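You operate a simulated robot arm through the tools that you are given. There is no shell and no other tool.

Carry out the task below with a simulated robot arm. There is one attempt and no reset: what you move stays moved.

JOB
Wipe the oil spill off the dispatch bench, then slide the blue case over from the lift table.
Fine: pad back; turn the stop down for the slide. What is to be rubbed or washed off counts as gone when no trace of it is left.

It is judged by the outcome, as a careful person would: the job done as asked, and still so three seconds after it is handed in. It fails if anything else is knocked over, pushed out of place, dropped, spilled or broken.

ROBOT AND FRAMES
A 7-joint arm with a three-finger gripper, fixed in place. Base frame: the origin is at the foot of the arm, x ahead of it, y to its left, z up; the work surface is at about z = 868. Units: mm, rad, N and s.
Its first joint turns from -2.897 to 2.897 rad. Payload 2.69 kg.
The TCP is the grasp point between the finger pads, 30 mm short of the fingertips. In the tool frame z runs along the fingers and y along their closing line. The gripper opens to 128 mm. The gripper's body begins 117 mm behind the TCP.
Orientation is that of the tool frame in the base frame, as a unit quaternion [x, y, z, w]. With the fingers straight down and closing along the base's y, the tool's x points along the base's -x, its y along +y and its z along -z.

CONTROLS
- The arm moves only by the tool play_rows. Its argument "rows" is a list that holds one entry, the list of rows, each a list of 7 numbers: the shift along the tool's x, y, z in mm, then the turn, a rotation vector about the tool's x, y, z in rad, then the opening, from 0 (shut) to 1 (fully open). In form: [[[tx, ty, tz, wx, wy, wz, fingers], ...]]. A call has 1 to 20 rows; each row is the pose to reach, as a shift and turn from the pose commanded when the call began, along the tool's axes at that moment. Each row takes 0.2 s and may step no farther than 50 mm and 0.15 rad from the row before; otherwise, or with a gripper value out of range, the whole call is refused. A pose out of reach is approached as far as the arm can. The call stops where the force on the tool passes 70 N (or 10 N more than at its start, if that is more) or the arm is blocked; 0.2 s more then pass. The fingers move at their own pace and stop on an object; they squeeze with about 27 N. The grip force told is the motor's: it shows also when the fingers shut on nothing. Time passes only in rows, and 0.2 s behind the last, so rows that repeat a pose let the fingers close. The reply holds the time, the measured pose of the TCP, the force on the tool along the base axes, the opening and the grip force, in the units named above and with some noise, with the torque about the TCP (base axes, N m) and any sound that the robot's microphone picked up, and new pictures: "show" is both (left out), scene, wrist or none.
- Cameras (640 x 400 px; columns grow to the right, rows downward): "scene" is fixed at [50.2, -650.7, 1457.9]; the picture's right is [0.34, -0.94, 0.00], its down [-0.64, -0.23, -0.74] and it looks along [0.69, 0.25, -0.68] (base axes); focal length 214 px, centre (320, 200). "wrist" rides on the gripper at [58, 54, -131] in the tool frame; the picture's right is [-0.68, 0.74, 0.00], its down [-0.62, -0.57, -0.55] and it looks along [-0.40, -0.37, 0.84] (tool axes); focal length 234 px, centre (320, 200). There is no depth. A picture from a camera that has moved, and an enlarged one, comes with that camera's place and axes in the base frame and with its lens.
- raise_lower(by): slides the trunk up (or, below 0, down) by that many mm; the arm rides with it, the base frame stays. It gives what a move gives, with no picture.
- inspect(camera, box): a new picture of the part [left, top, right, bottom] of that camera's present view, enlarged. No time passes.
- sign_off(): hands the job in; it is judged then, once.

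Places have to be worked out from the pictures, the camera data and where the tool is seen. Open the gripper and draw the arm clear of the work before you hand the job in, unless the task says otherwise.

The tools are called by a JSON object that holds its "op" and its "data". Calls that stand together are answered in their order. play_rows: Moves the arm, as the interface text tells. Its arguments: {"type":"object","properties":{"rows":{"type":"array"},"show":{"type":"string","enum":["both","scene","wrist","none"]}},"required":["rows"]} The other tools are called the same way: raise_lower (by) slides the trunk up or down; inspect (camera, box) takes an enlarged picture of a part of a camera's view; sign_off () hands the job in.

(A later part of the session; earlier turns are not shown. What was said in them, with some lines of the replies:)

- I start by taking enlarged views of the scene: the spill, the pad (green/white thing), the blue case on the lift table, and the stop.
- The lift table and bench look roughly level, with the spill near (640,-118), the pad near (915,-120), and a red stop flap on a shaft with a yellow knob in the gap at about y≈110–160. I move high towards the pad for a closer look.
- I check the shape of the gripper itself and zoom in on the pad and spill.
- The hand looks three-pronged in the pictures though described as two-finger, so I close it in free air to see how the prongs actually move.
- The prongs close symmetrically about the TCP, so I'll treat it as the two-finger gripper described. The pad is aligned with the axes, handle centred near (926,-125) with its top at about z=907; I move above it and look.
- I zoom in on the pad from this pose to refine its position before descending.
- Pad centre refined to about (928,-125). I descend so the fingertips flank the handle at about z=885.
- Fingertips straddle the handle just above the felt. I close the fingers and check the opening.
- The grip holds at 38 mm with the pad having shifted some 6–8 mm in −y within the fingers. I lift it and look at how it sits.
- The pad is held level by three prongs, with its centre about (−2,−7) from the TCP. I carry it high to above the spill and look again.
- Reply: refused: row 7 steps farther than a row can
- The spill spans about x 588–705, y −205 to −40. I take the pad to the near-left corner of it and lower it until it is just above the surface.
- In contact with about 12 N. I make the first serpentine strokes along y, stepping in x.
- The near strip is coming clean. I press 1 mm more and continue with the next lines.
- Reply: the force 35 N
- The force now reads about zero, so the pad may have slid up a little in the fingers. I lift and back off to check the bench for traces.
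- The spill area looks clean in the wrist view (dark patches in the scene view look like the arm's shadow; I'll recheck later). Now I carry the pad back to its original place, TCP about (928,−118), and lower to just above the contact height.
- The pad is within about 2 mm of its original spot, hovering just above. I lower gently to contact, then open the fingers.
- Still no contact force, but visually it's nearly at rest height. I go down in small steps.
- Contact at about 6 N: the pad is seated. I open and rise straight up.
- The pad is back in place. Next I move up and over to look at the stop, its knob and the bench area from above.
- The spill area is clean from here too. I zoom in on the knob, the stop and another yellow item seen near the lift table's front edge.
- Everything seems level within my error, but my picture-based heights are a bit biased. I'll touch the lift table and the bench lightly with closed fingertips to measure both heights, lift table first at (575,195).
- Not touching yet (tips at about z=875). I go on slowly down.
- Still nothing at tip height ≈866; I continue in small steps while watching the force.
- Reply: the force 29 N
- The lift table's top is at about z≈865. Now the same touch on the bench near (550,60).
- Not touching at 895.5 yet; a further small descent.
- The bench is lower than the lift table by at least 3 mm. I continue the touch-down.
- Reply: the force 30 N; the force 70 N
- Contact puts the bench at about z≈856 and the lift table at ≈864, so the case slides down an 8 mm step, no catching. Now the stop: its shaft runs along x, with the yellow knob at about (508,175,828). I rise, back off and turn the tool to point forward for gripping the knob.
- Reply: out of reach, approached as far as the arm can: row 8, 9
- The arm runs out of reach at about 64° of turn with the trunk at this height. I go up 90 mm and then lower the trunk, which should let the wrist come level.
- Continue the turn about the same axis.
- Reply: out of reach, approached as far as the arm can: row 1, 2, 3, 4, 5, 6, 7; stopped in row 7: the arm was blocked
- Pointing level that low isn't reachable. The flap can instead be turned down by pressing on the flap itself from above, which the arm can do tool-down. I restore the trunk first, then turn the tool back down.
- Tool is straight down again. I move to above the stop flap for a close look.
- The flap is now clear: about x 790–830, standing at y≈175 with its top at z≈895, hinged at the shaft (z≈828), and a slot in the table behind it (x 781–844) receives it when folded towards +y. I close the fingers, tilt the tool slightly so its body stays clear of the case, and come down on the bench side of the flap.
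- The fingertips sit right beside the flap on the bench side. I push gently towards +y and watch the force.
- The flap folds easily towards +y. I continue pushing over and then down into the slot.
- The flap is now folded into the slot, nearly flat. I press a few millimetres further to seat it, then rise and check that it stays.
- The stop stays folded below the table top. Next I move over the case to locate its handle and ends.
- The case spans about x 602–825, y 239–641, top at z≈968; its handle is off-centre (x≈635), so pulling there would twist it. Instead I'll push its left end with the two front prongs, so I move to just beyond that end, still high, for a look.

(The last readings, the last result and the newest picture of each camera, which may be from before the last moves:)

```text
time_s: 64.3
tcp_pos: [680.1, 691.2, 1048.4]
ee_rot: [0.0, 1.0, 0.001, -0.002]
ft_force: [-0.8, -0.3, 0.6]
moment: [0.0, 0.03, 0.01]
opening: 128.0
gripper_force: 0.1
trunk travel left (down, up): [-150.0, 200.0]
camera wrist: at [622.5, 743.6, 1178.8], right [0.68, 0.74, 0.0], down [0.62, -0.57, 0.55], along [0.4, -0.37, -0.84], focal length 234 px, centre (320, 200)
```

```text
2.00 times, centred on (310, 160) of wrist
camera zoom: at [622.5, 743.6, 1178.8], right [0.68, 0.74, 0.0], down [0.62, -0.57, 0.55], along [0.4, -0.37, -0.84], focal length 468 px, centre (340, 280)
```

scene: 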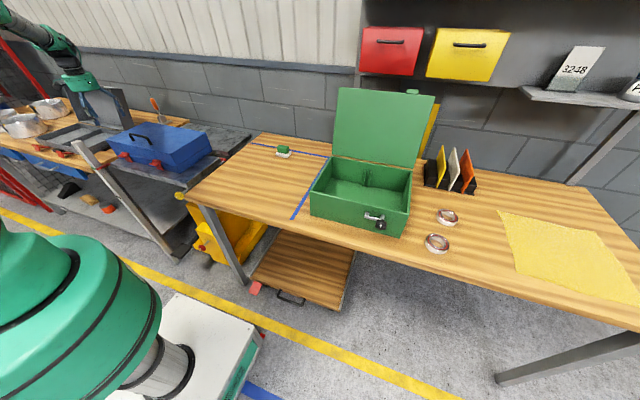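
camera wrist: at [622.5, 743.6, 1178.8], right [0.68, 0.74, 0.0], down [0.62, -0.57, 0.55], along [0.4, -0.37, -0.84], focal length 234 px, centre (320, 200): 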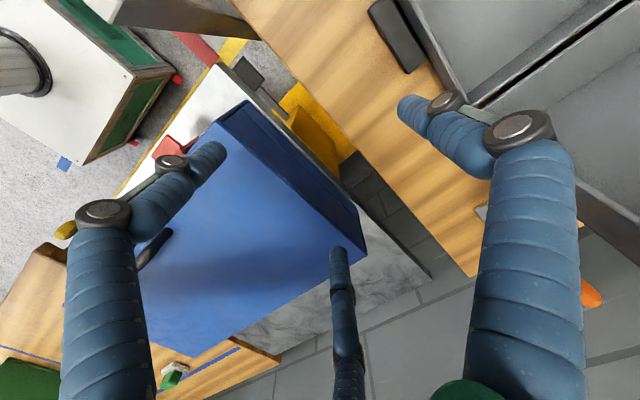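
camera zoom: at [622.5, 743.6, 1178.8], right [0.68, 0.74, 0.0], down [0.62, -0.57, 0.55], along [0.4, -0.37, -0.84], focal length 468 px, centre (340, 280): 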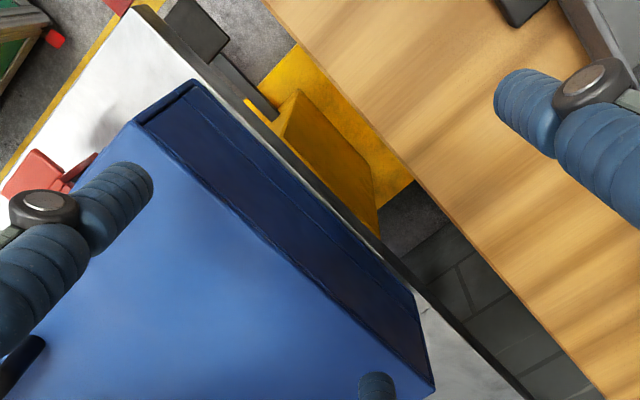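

The case's left face is at y≈638, the table's left edge at ≈650, and nothing stands in the space behind. I descend with the two prongs facing that end, tips at about z=882.

{"op": "play_rows", "data": {"rows": [[[0, 1, 40, 0, 0, 0, 1], [0, 1, 80, 0, 0, 0, 1], [0, 1, 115, 0, 0, 0, 1], [0, 1, 136, 0, 0, 0, 1], [0, 1, 136, 0, 0, 0, 1]]], "show": "both"}}

{"op": "inspect", "data": {"camera": "scene", "box": [70, 90, 200, 185]}}

```text
time_s: 65.5
tcp_pos: [679.6, 691.3, 915.5]
ee_rot: [-0.001, 1.0, 0.0, -0.002]
ft_force: [1.1, 0.2, -0.6]
moment: [-0.05, 0.02, -0.05]
opening: 128.0
gripper_force: 0.0
trunk travel left (down, up): [-150.0, 200.0]
camera wrist: at [622.3, 745.6, 1045.9], right [0.68, 0.74, 0.0], down [0.62, -0.57, 0.55], along [0.4, -0.37, -0.84], focal length 234 px, centre (320, 200)
```

scene: 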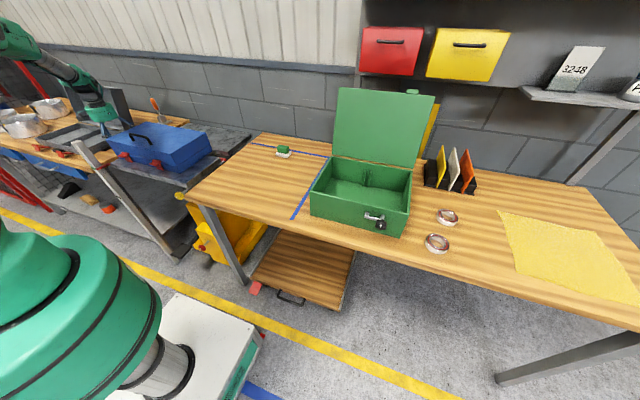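
wrist: 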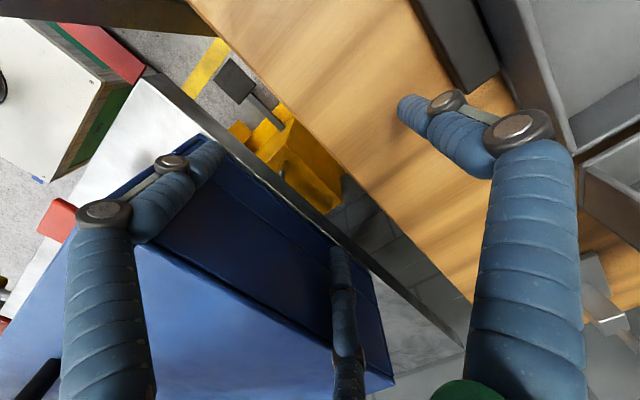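

```text
4.21 times, centred on (135, 138) of scene
camera zoom: at [50.2, -650.7, 1457.9], right [0.34, -0.94, 0.0], down [-0.64, -0.23, -0.74], along [0.69, 0.25, -0.68], focal length 903 px, centre (1099, 463)
```

zoom: 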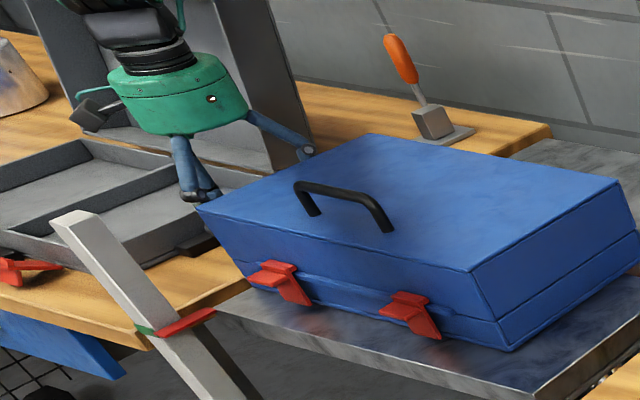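

Well placed. I push towards −y gently for the first stretch and check force and alignment.

{"op": "play_rows", "data": {"rows": [[[0, -8, 0, 0, 0, 0, 1], [0, -14, 0, 0, 0, 0, 1], [0, -20, 0, 0, 0, 0, 1], [0, -28, 0, 0, 0, 0, 1], [0, -36, 0, 0, 0, 0, 1], [0, -44, 0, 0, 0, 0, 1], [0, -52, 0, 0, 0, 0, 1]]], "show": "both"}}

{"op": "inspect", "data": {"camera": "scene", "box": [70, 90, 230, 190]}}

```text
time_s: 67.1
tcp_pos: [680.0, 637.7, 912.4]
ee_rot: [-0.001, 1.0, 0.0, -0.002]
ft_force: [-0.1, 2.2, 0.9]
moment: [-0.15, -0.01, -0.03]
opening: 127.6
gripper_force: 0.1
trunk travel left (down, up): [-150.0, 200.0]
camera wrist: at [622.7, 692.6, 1043.1], right [0.68, 0.74, 0.0], down [0.62, -0.57, 0.55], along [0.4, -0.37, -0.84], focal length 234 px, centre (320, 200)
```

scene: 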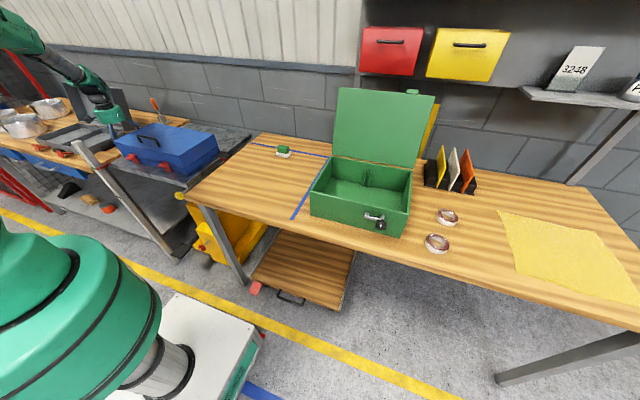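
wrist: 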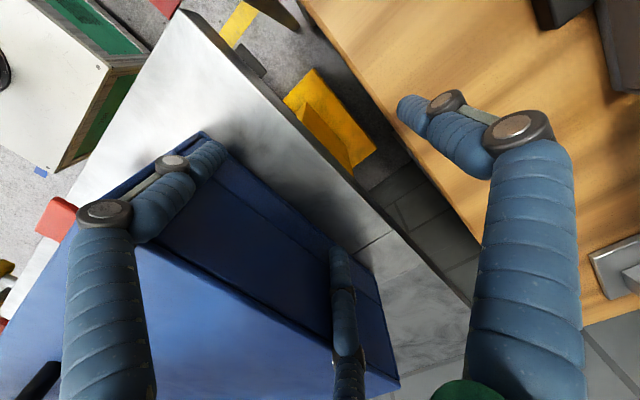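

```text
4.00 times, centred on (150, 140) of scene
camera zoom: at [50.2, -650.7, 1457.9], right [0.34, -0.94, 0.0], down [-0.64, -0.23, -0.74], along [0.69, 0.25, -0.68], focal length 858 px, centre (1000, 440)
```

zoom: 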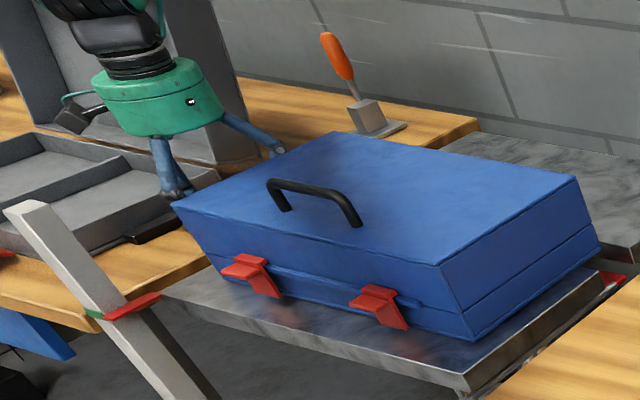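

The case slides easily and stays straight. I back off slightly, re-centre the push on the case's middle (x≈713) and continue.

{"op": "play_rows", "data": {"rows": [[[0, 8, 0, 0, 0, 0, 1], [-33, 8, 0, 0, 0, 0, 1], [-33, 0, 0, 0, 0, 0, 1], [-33, -12, 0, 0, 0, 0, 1], [-33, -26, 0, 0, 0, 0, 1], [-33, -40, 0, 0, 0, 0, 1], [-33, -54, 0, 0, 0, 0, 1], [-33, -68, 0, 0, 0, 0, 1], [-33, -82, 0, 0, 0, 0, 1], [-33, -96, 0, 0, 0, 0, 1], [-33, -110, 0, 0, 0, 0, 1], [-33, -120, 0, 0, 0, 0, 1], [-33, -128, 0, 0, 0, 0, 1]]], "show": "both"}}

{"op": "inspect", "data": {"camera": "scene", "box": [90, 90, 250, 190]}}

```text
time_s: 69.9
tcp_pos: [713.7, 512.0, 912.8]
ee_rot: [-0.002, 1.0, 0.0, -0.002]
ft_force: [0.4, 2.7, 1.0]
moment: [-0.2, 0.06, -0.08]
opening: 127.2
gripper_force: 0.1
trunk travel left (down, up): [-150.0, 200.0]
camera wrist: at [655.9, 565.1, 1043.2], right [0.68, 0.74, 0.0], down [0.62, -0.57, 0.55], along [0.4, -0.37, -0.84], focal length 234 px, centre (320, 200)
```

scene: 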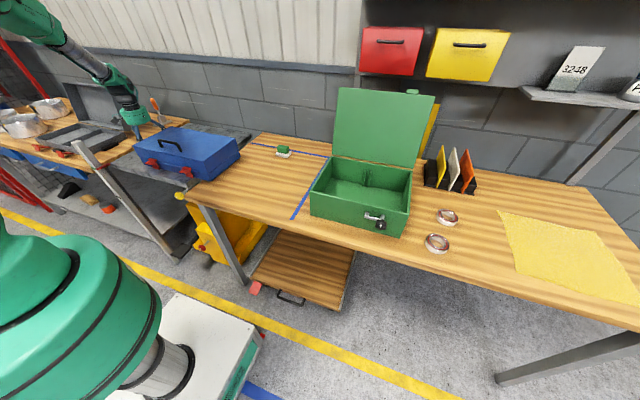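
wrist: 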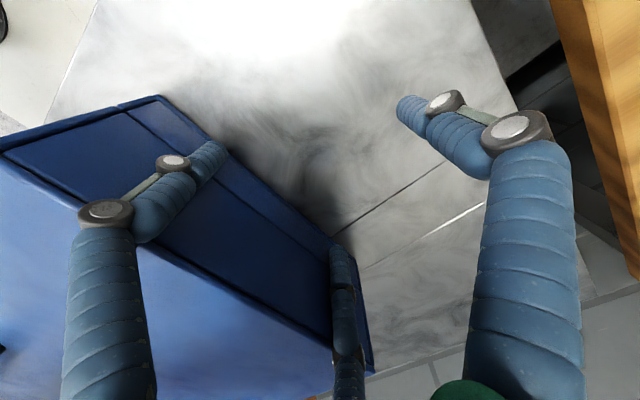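

```text
4.00 times, centred on (170, 140) of scene
camera zoom: at [50.2, -650.7, 1457.9], right [0.34, -0.94, 0.0], down [-0.64, -0.23, -0.74], along [0.69, 0.25, -0.68], focal length 858 px, centre (920, 440)
```

zoom: 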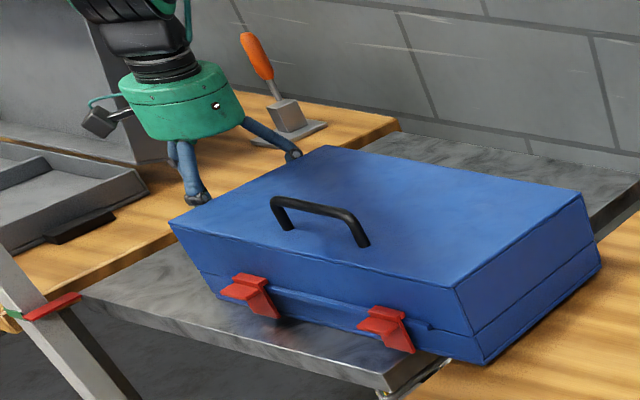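

The leading end has bridged the gap and the case is still straight. I continue at a gentle pace through the point where it tips onto the bench.

{"op": "play_rows", "data": {"rows": [[[0, -12, 0, 0, 0, 0, 1], [0, -24, 0, 0, 0, 0, 1], [0, -36, 0, 0, 0, 0, 1], [0, -48, 0, 0, 0, 0, 1], [0, -60, 0, 0, 0, 0, 1], [0, -72, 0, 0, 0, 0, 1], [0, -82, 0, 0, 0, 0, 1], [0, -91, 0, 0, 0, 0, 1], [0, -99, 0, 0, 0, 0, 1], [0, -106, 0, 0, 0, 0, 1], [0, -112, 0, 0, 0, 0, 1], [0, -118, 0, 0, 0, 0, 1], [0, -124, 0, 0, 0, 0, 1], [0, -130, 0, 0, 0, 0, 1], [0, -136, 0, 0, 0, 0, 1], [0, -142, 0, 0, 0, 0, 1], [0, -148, 0, 0, 0, 0, 1]]], "show": "both"}}

{"op": "inspect", "data": {"camera": "scene", "box": [120, 110, 280, 210]}}

```text
time_s: 73.5
tcp_pos: [713.3, 362.9, 910.8]
ee_rot: [-0.001, 1.0, 0.001, -0.002]
ft_force: [0.2, 2.1, 1.3]
moment: [-0.07, 0.02, -0.02]
opening: 127.1
gripper_force: 0.1
trunk travel left (down, up): [-150.0, 200.0]
camera wrist: at [656.4, 416.9, 1041.8], right [0.68, 0.74, 0.0], down [0.62, -0.57, 0.55], along [0.4, -0.37, -0.84], focal length 234 px, centre (320, 200)
```

scene: 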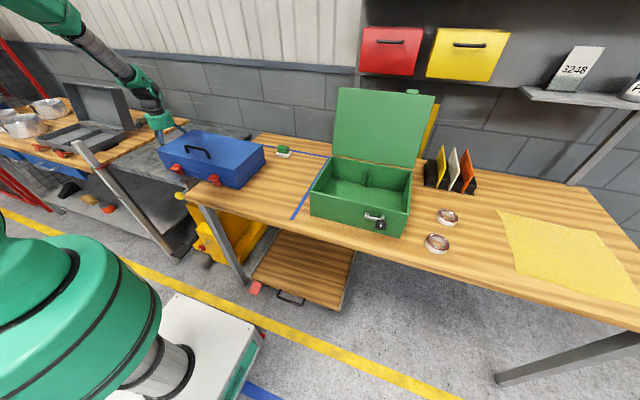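
wrist: 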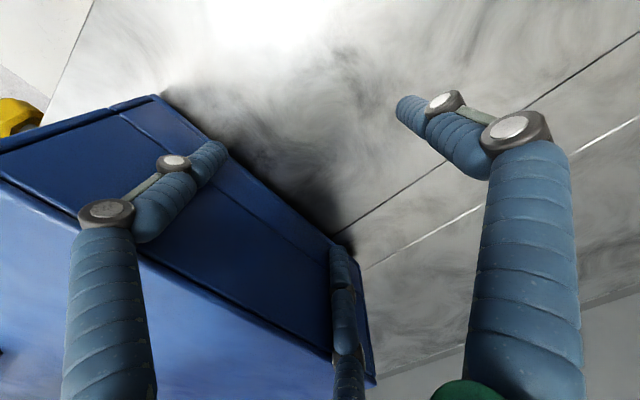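

```text
4.00 times, centred on (200, 160) of scene
camera zoom: at [50.2, -650.7, 1457.9], right [0.34, -0.94, 0.0], down [-0.64, -0.23, -0.74], along [0.69, 0.25, -0.68], focal length 858 px, centre (800, 360)
```

zoom: 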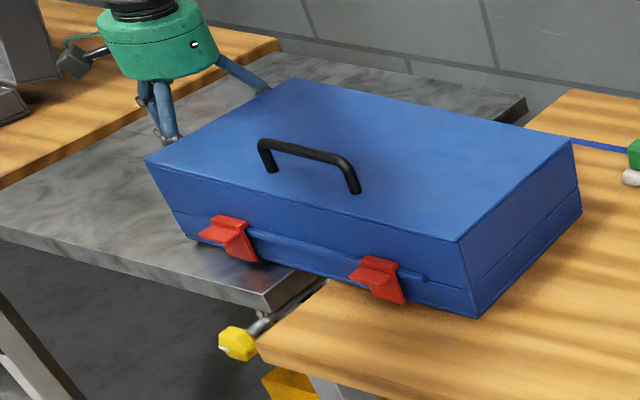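

The case has tipped over the step smoothly. I continue up to just before the rear edge leaves the lift table.

{"op": "play_rows", "data": {"rows": [[[0, -10, 0, 0, 0, 0, 1], [0, -20, 0, 0, 0, 0, 1], [0, -30, 0, 0, 0, 0, 1], [0, -40, 0, 0, 0, 0, 1], [0, -50, 0, 0, 0, 0, 1], [0, -60, 0, 0, 0, 0, 1], [0, -70, 0, 0, 0, 0, 1], [0, -80, 0, 0, 0, 0, 1], [0, -90, 0, 0, 0, 0, 1], [0, -100, 0, 0, 0, 0, 1], [0, -110, 0, 0, 0, 0, 1], [0, -120, 0, 0, 0, 0, 1], [0, -128, 0, 0, 0, 0, 1], [0, -136, 0, 0, 0, 0, 1]]], "show": "both"}}

{"op": "inspect", "data": {"camera": "scene", "box": [160, 110, 340, 220]}}

```text
time_s: 76.5
tcp_pos: [713.2, 228.2, 911.4]
ee_rot: [-0.001, 1.0, 0.001, -0.002]
ft_force: [0.9, 1.2, 0.2]
moment: [-0.05, 0.0, -0.06]
opening: 126.7
gripper_force: 0.1
trunk travel left (down, up): [-150.0, 200.0]
camera wrist: at [656.5, 281.8, 1041.6], right [0.68, 0.74, 0.0], down [0.62, -0.57, 0.55], along [0.4, -0.37, -0.84], focal length 234 px, centre (320, 200)
```

scene: 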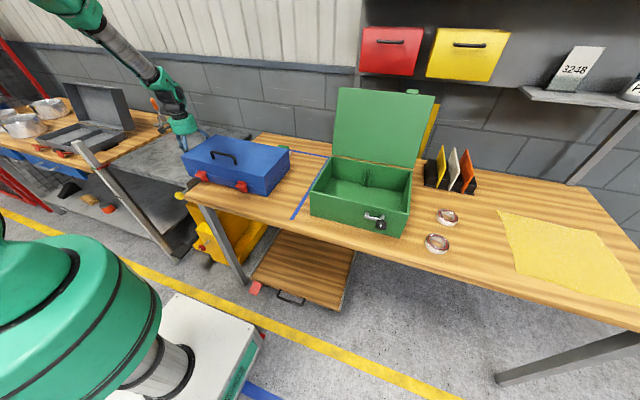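
wrist: 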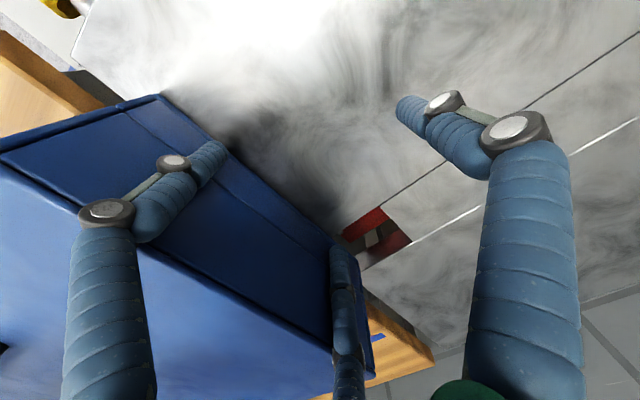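

```text
3.56 times, centred on (250, 165) of scene
camera zoom: at [50.2, -650.7, 1457.9], right [0.34, -0.94, 0.0], down [-0.64, -0.23, -0.74], along [0.69, 0.25, -0.68], focal length 763 px, centre (569, 324)
```

zoom: 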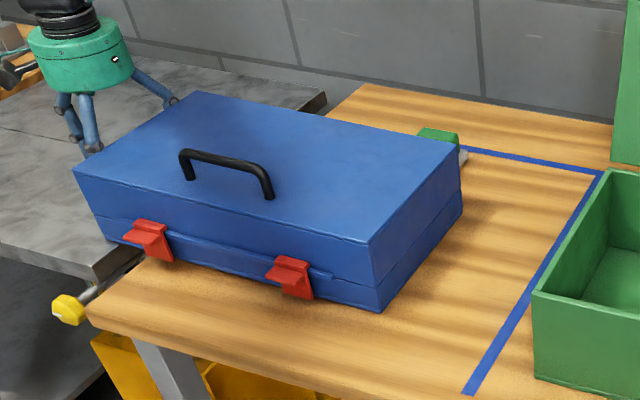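

Nearly there: about 105 mm more to sit fully on the bench. I push 70 mm more gently, past the drop-off from the lift table edge.

{"op": "play_rows", "data": {"rows": [[[0, -7, 0, 0, 0, 0, 1], [0, -14, 0, 0, 0, 0, 1], [0, -21, 0, 0, 0, 0, 1], [0, -28, 0, 0, 0, 0, 1], [0, -35, 0, 0, 0, 0, 1], [0, -42, 0, 0, 0, 0, 1], [0, -49, 0, 0, 0, 0, 1], [0, -56, 0, 0, 0, 0, 1], [0, -63, 0, 0, 0, 0, 1], [0, -70, 0, 0, 0, 0, 1]]], "show": "both"}}

{"op": "inspect", "data": {"camera": "scene", "box": [160, 110, 340, 220]}}

```text
time_s: 78.7
tcp_pos: [714.4, 157.7, 911.5]
ee_rot: [0.0, 1.0, 0.001, -0.002]
ft_force: [0.0, 2.0, -0.9]
moment: [-0.04, -0.07, -0.07]
opening: 126.9
gripper_force: 0.0
trunk travel left (down, up): [-150.0, 200.0]
camera wrist: at [657.7, 211.5, 1042.2], right [0.68, 0.74, 0.0], down [0.62, -0.57, 0.55], along [0.4, -0.37, -0.84], focal length 234 px, centre (320, 200)
```

scene: 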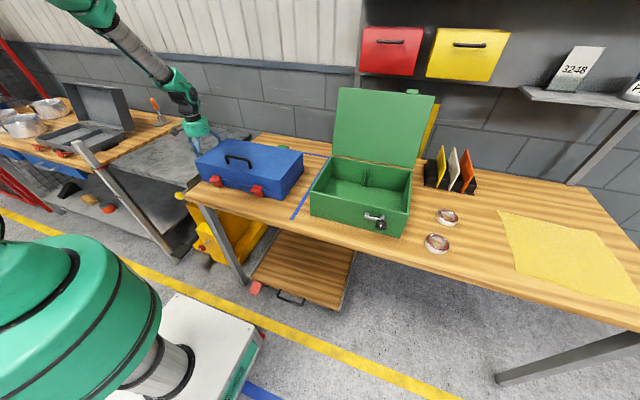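
wrist: 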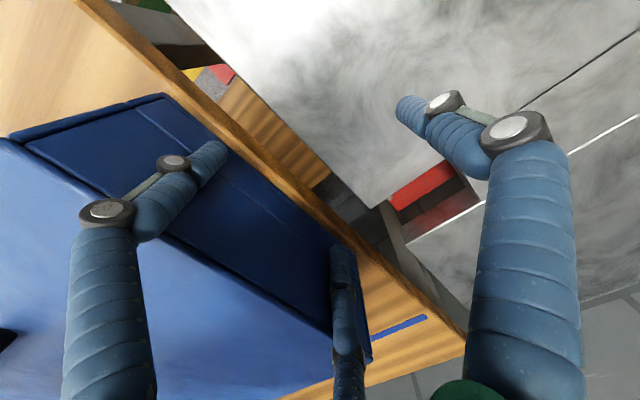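

```text
3.56 times, centred on (250, 165) of scene
camera zoom: at [50.2, -650.7, 1457.9], right [0.34, -0.94, 0.0], down [-0.64, -0.23, -0.74], along [0.69, 0.25, -0.68], focal length 763 px, centre (569, 324)
```

zoom: 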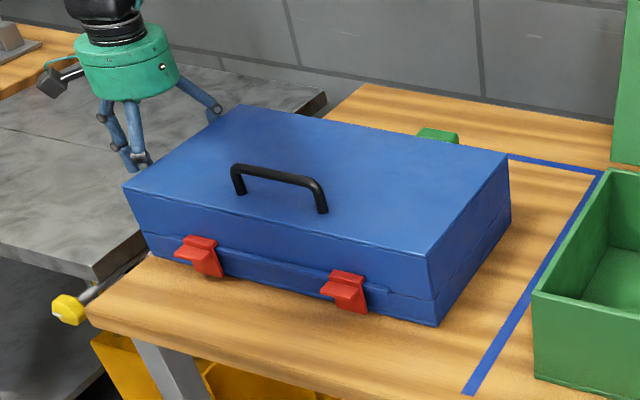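

The case now lies flat on the bench with its left end just at the bench edge and about 75 mm to the tape on the right. I push 36 mm more to centre it in the taped area.

{"op": "play_rows", "data": {"rows": [[[0, -6, 0, 0, 0, 0, 1], [0, -12, 0, 0, 0, 0, 1], [0, -18, 0, 0, 0, 0, 1], [0, -24, 0, 0, 0, 0, 1], [0, -30, 0, 0, 0, 0, 1], [0, -36, 0, 0, 0, 0, 1], [0, -36, 0, 0, 0, 0, 1], [0, -26, 0, 0, 0, 0, 1], [0, 4, 0, 0, 0, 0, 1], [0, 24, -20, 0, 0, 0, 1], [0, 34, -60, 0, 0, 0, 1], [0, 44, -105, 0, 0, 0, 1], [0, 54, -150, 0, 0, 0, 1], [0, 64, -190, 0, 0, 0, 1]]], "show": "both"}}

{"op": "inspect", "data": {"camera": "scene", "box": [160, 110, 340, 220]}}

{"op": "inspect", "data": {"camera": "wrist", "box": [150, 60, 450, 300]}}

```text
time_s: 81.7
tcp_pos: [715.2, 219.3, 1101.8]
ee_rot: [-0.001, 1.0, 0.001, -0.001]
ft_force: [-0.4, 0.3, 0.9]
moment: [0.02, -0.02, -0.05]
opening: 128.2
gripper_force: 0.1
trunk travel left (down, up): [-150.0, 200.0]
camera wrist: at [657.9, 272.5, 1233.3], right [0.68, 0.74, 0.0], down [0.62, -0.57, 0.55], along [0.4, -0.37, -0.84], focal length 234 px, centre (320, 200)
```

scene: 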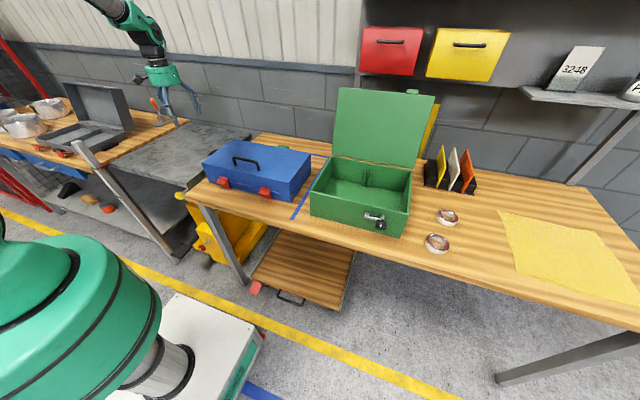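
wrist: 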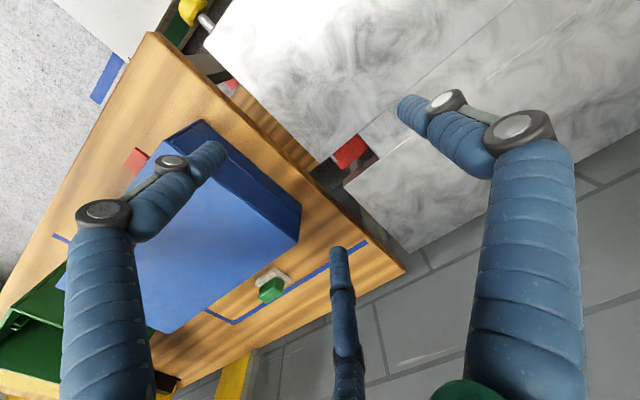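

```text
3.56 times, centred on (250, 165) of scene
camera zoom: at [50.2, -650.7, 1457.9], right [0.34, -0.94, 0.0], down [-0.64, -0.23, -0.74], along [0.69, 0.25, -0.68], focal length 763 px, centre (569, 324)
```

zoom: 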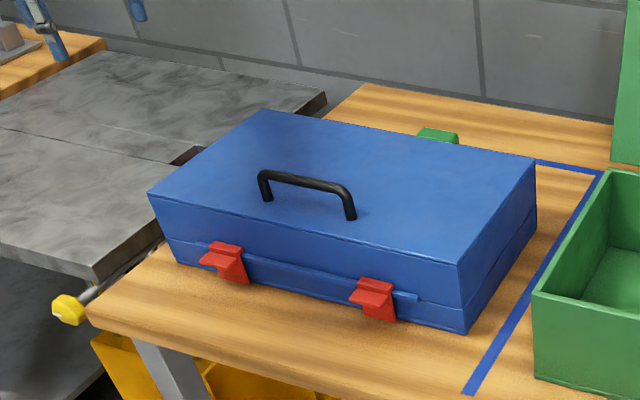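

```text
1.67 times, centred on (300, 180) of wrist
camera zoom: at [657.9, 272.5, 1233.3], right [0.68, 0.74, 0.0], down [0.62, -0.57, 0.55], along [0.4, -0.37, -0.84], focal length 390 px, centre (353, 233)
```

zoom: 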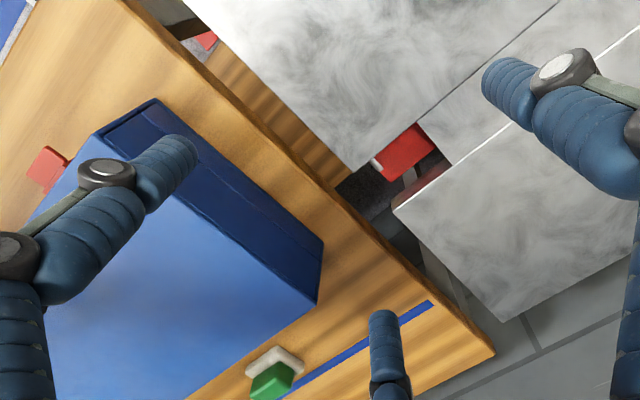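

The case sits flat and straight inside the taped area, clear of the pad, with the stop still down. I move the arm back to its starting spot and take a last check of the bench front for any oil trace.

{"op": "play_rows", "data": {"rows": [[[30, 25, -10, 0, 0, 0, 1], [60, 50, -20, 0, 0, 0, 1], [76, 64, -20, 0, 0, 0, 1], [76, 64, -20, 0, 0, 0, 1], [76, 64, -20, 0, 0, 0, 1]]], "show": "both"}}

{"op": "inspect", "data": {"camera": "scene", "box": [180, 150, 310, 230]}}

{"op": "inspect", "data": {"camera": "wrist", "box": [60, 60, 380, 320]}}

```text
time_s: 82.9
tcp_pos: [639.3, 282.7, 1124.3]
ee_rot: [-0.001, 1.0, 0.001, -0.002]
ft_force: [-0.3, 0.1, -0.1]
moment: [0.01, 0.02, 0.01]
opening: 128.1
gripper_force: 0.0
trunk travel left (down, up): [-150.0, 200.0]
camera wrist: at [582.0, 336.5, 1254.0], right [0.68, 0.74, 0.0], down [0.62, -0.57, 0.55], along [0.4, -0.37, -0.84], focal length 234 px, centre (320, 200)
```

scene: 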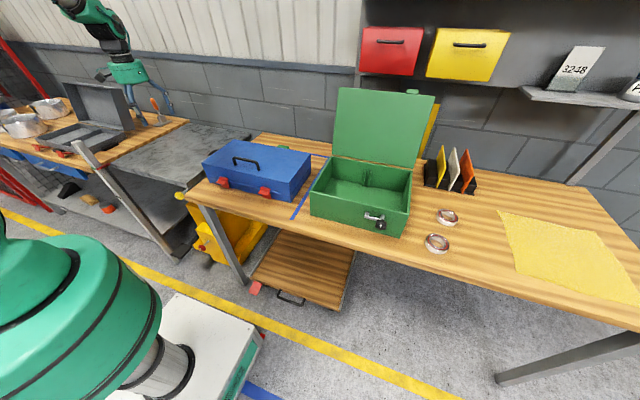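
wrist: 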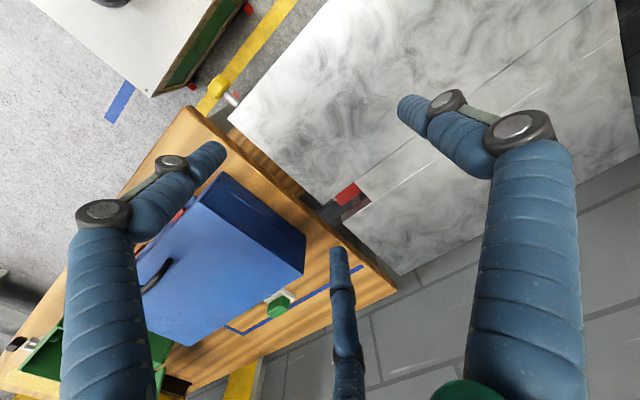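

```text
4.92 times, centred on (245, 190) of scene
camera zoom: at [50.2, -650.7, 1457.9], right [0.34, -0.94, 0.0], down [-0.64, -0.23, -0.74], along [0.69, 0.25, -0.68], focal length 1056 px, centre (689, 249)
```

zoom: 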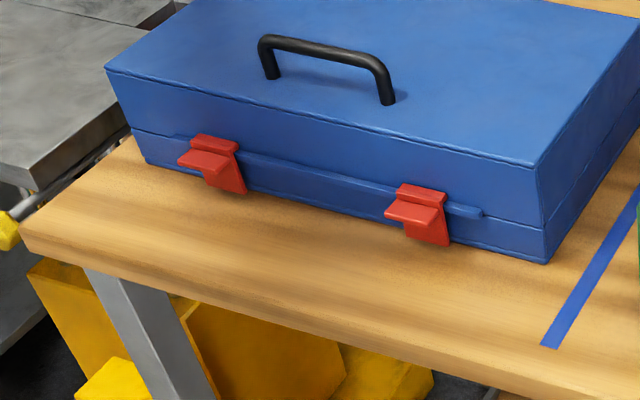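

```text
1.54 times, centred on (220, 190) of wrist
camera zoom: at [582.0, 336.5, 1254.0], right [0.68, 0.74, 0.0], down [0.62, -0.57, 0.55], along [0.4, -0.37, -0.84], focal length 360 px, centre (474, 215)
```

zoom: 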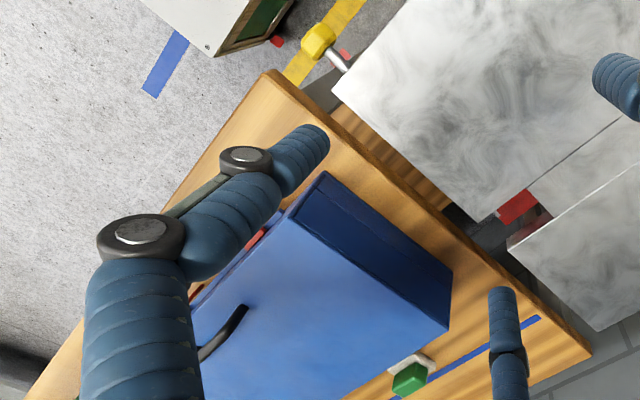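

The bench shows no oil trace, the pad is back in its place, the stop is down, and the case rests on the dispatch bench. The gripper is open and the arm is clear, so I hand the job in.

{"op": "sign_off", "data": {}}

```text
The job is handed in.
```

The job is handed in. The oil spill is wiped off the dispatch bench and the blue case now sits flat on it, inside the blue tape.

- **Spill:** I rubbed the whole stained area with the pad. No trace showed in the views I took before moving the case. Most of that area is now under the case.
- **Pad:** it is back in its original place, within about 2 mm, and the case does not touch it.
- **Stop:** it is folded down into its slot in the lift table. I turned it by pushing the flap itself, because the arm could not reach the yellow knob at the right angle. I left it down after the slide.
- **Case:** I pushed it across from its left end. The bench is about 8 mm lower than the lift table, so the case tipped slightly over that step and settled level. It stands about 35–40 mm clear of both the bench's left edge and the tape on the right.

The last pictures show nothing else moved or knocked over. The gripper is open and the arm is back where it started.
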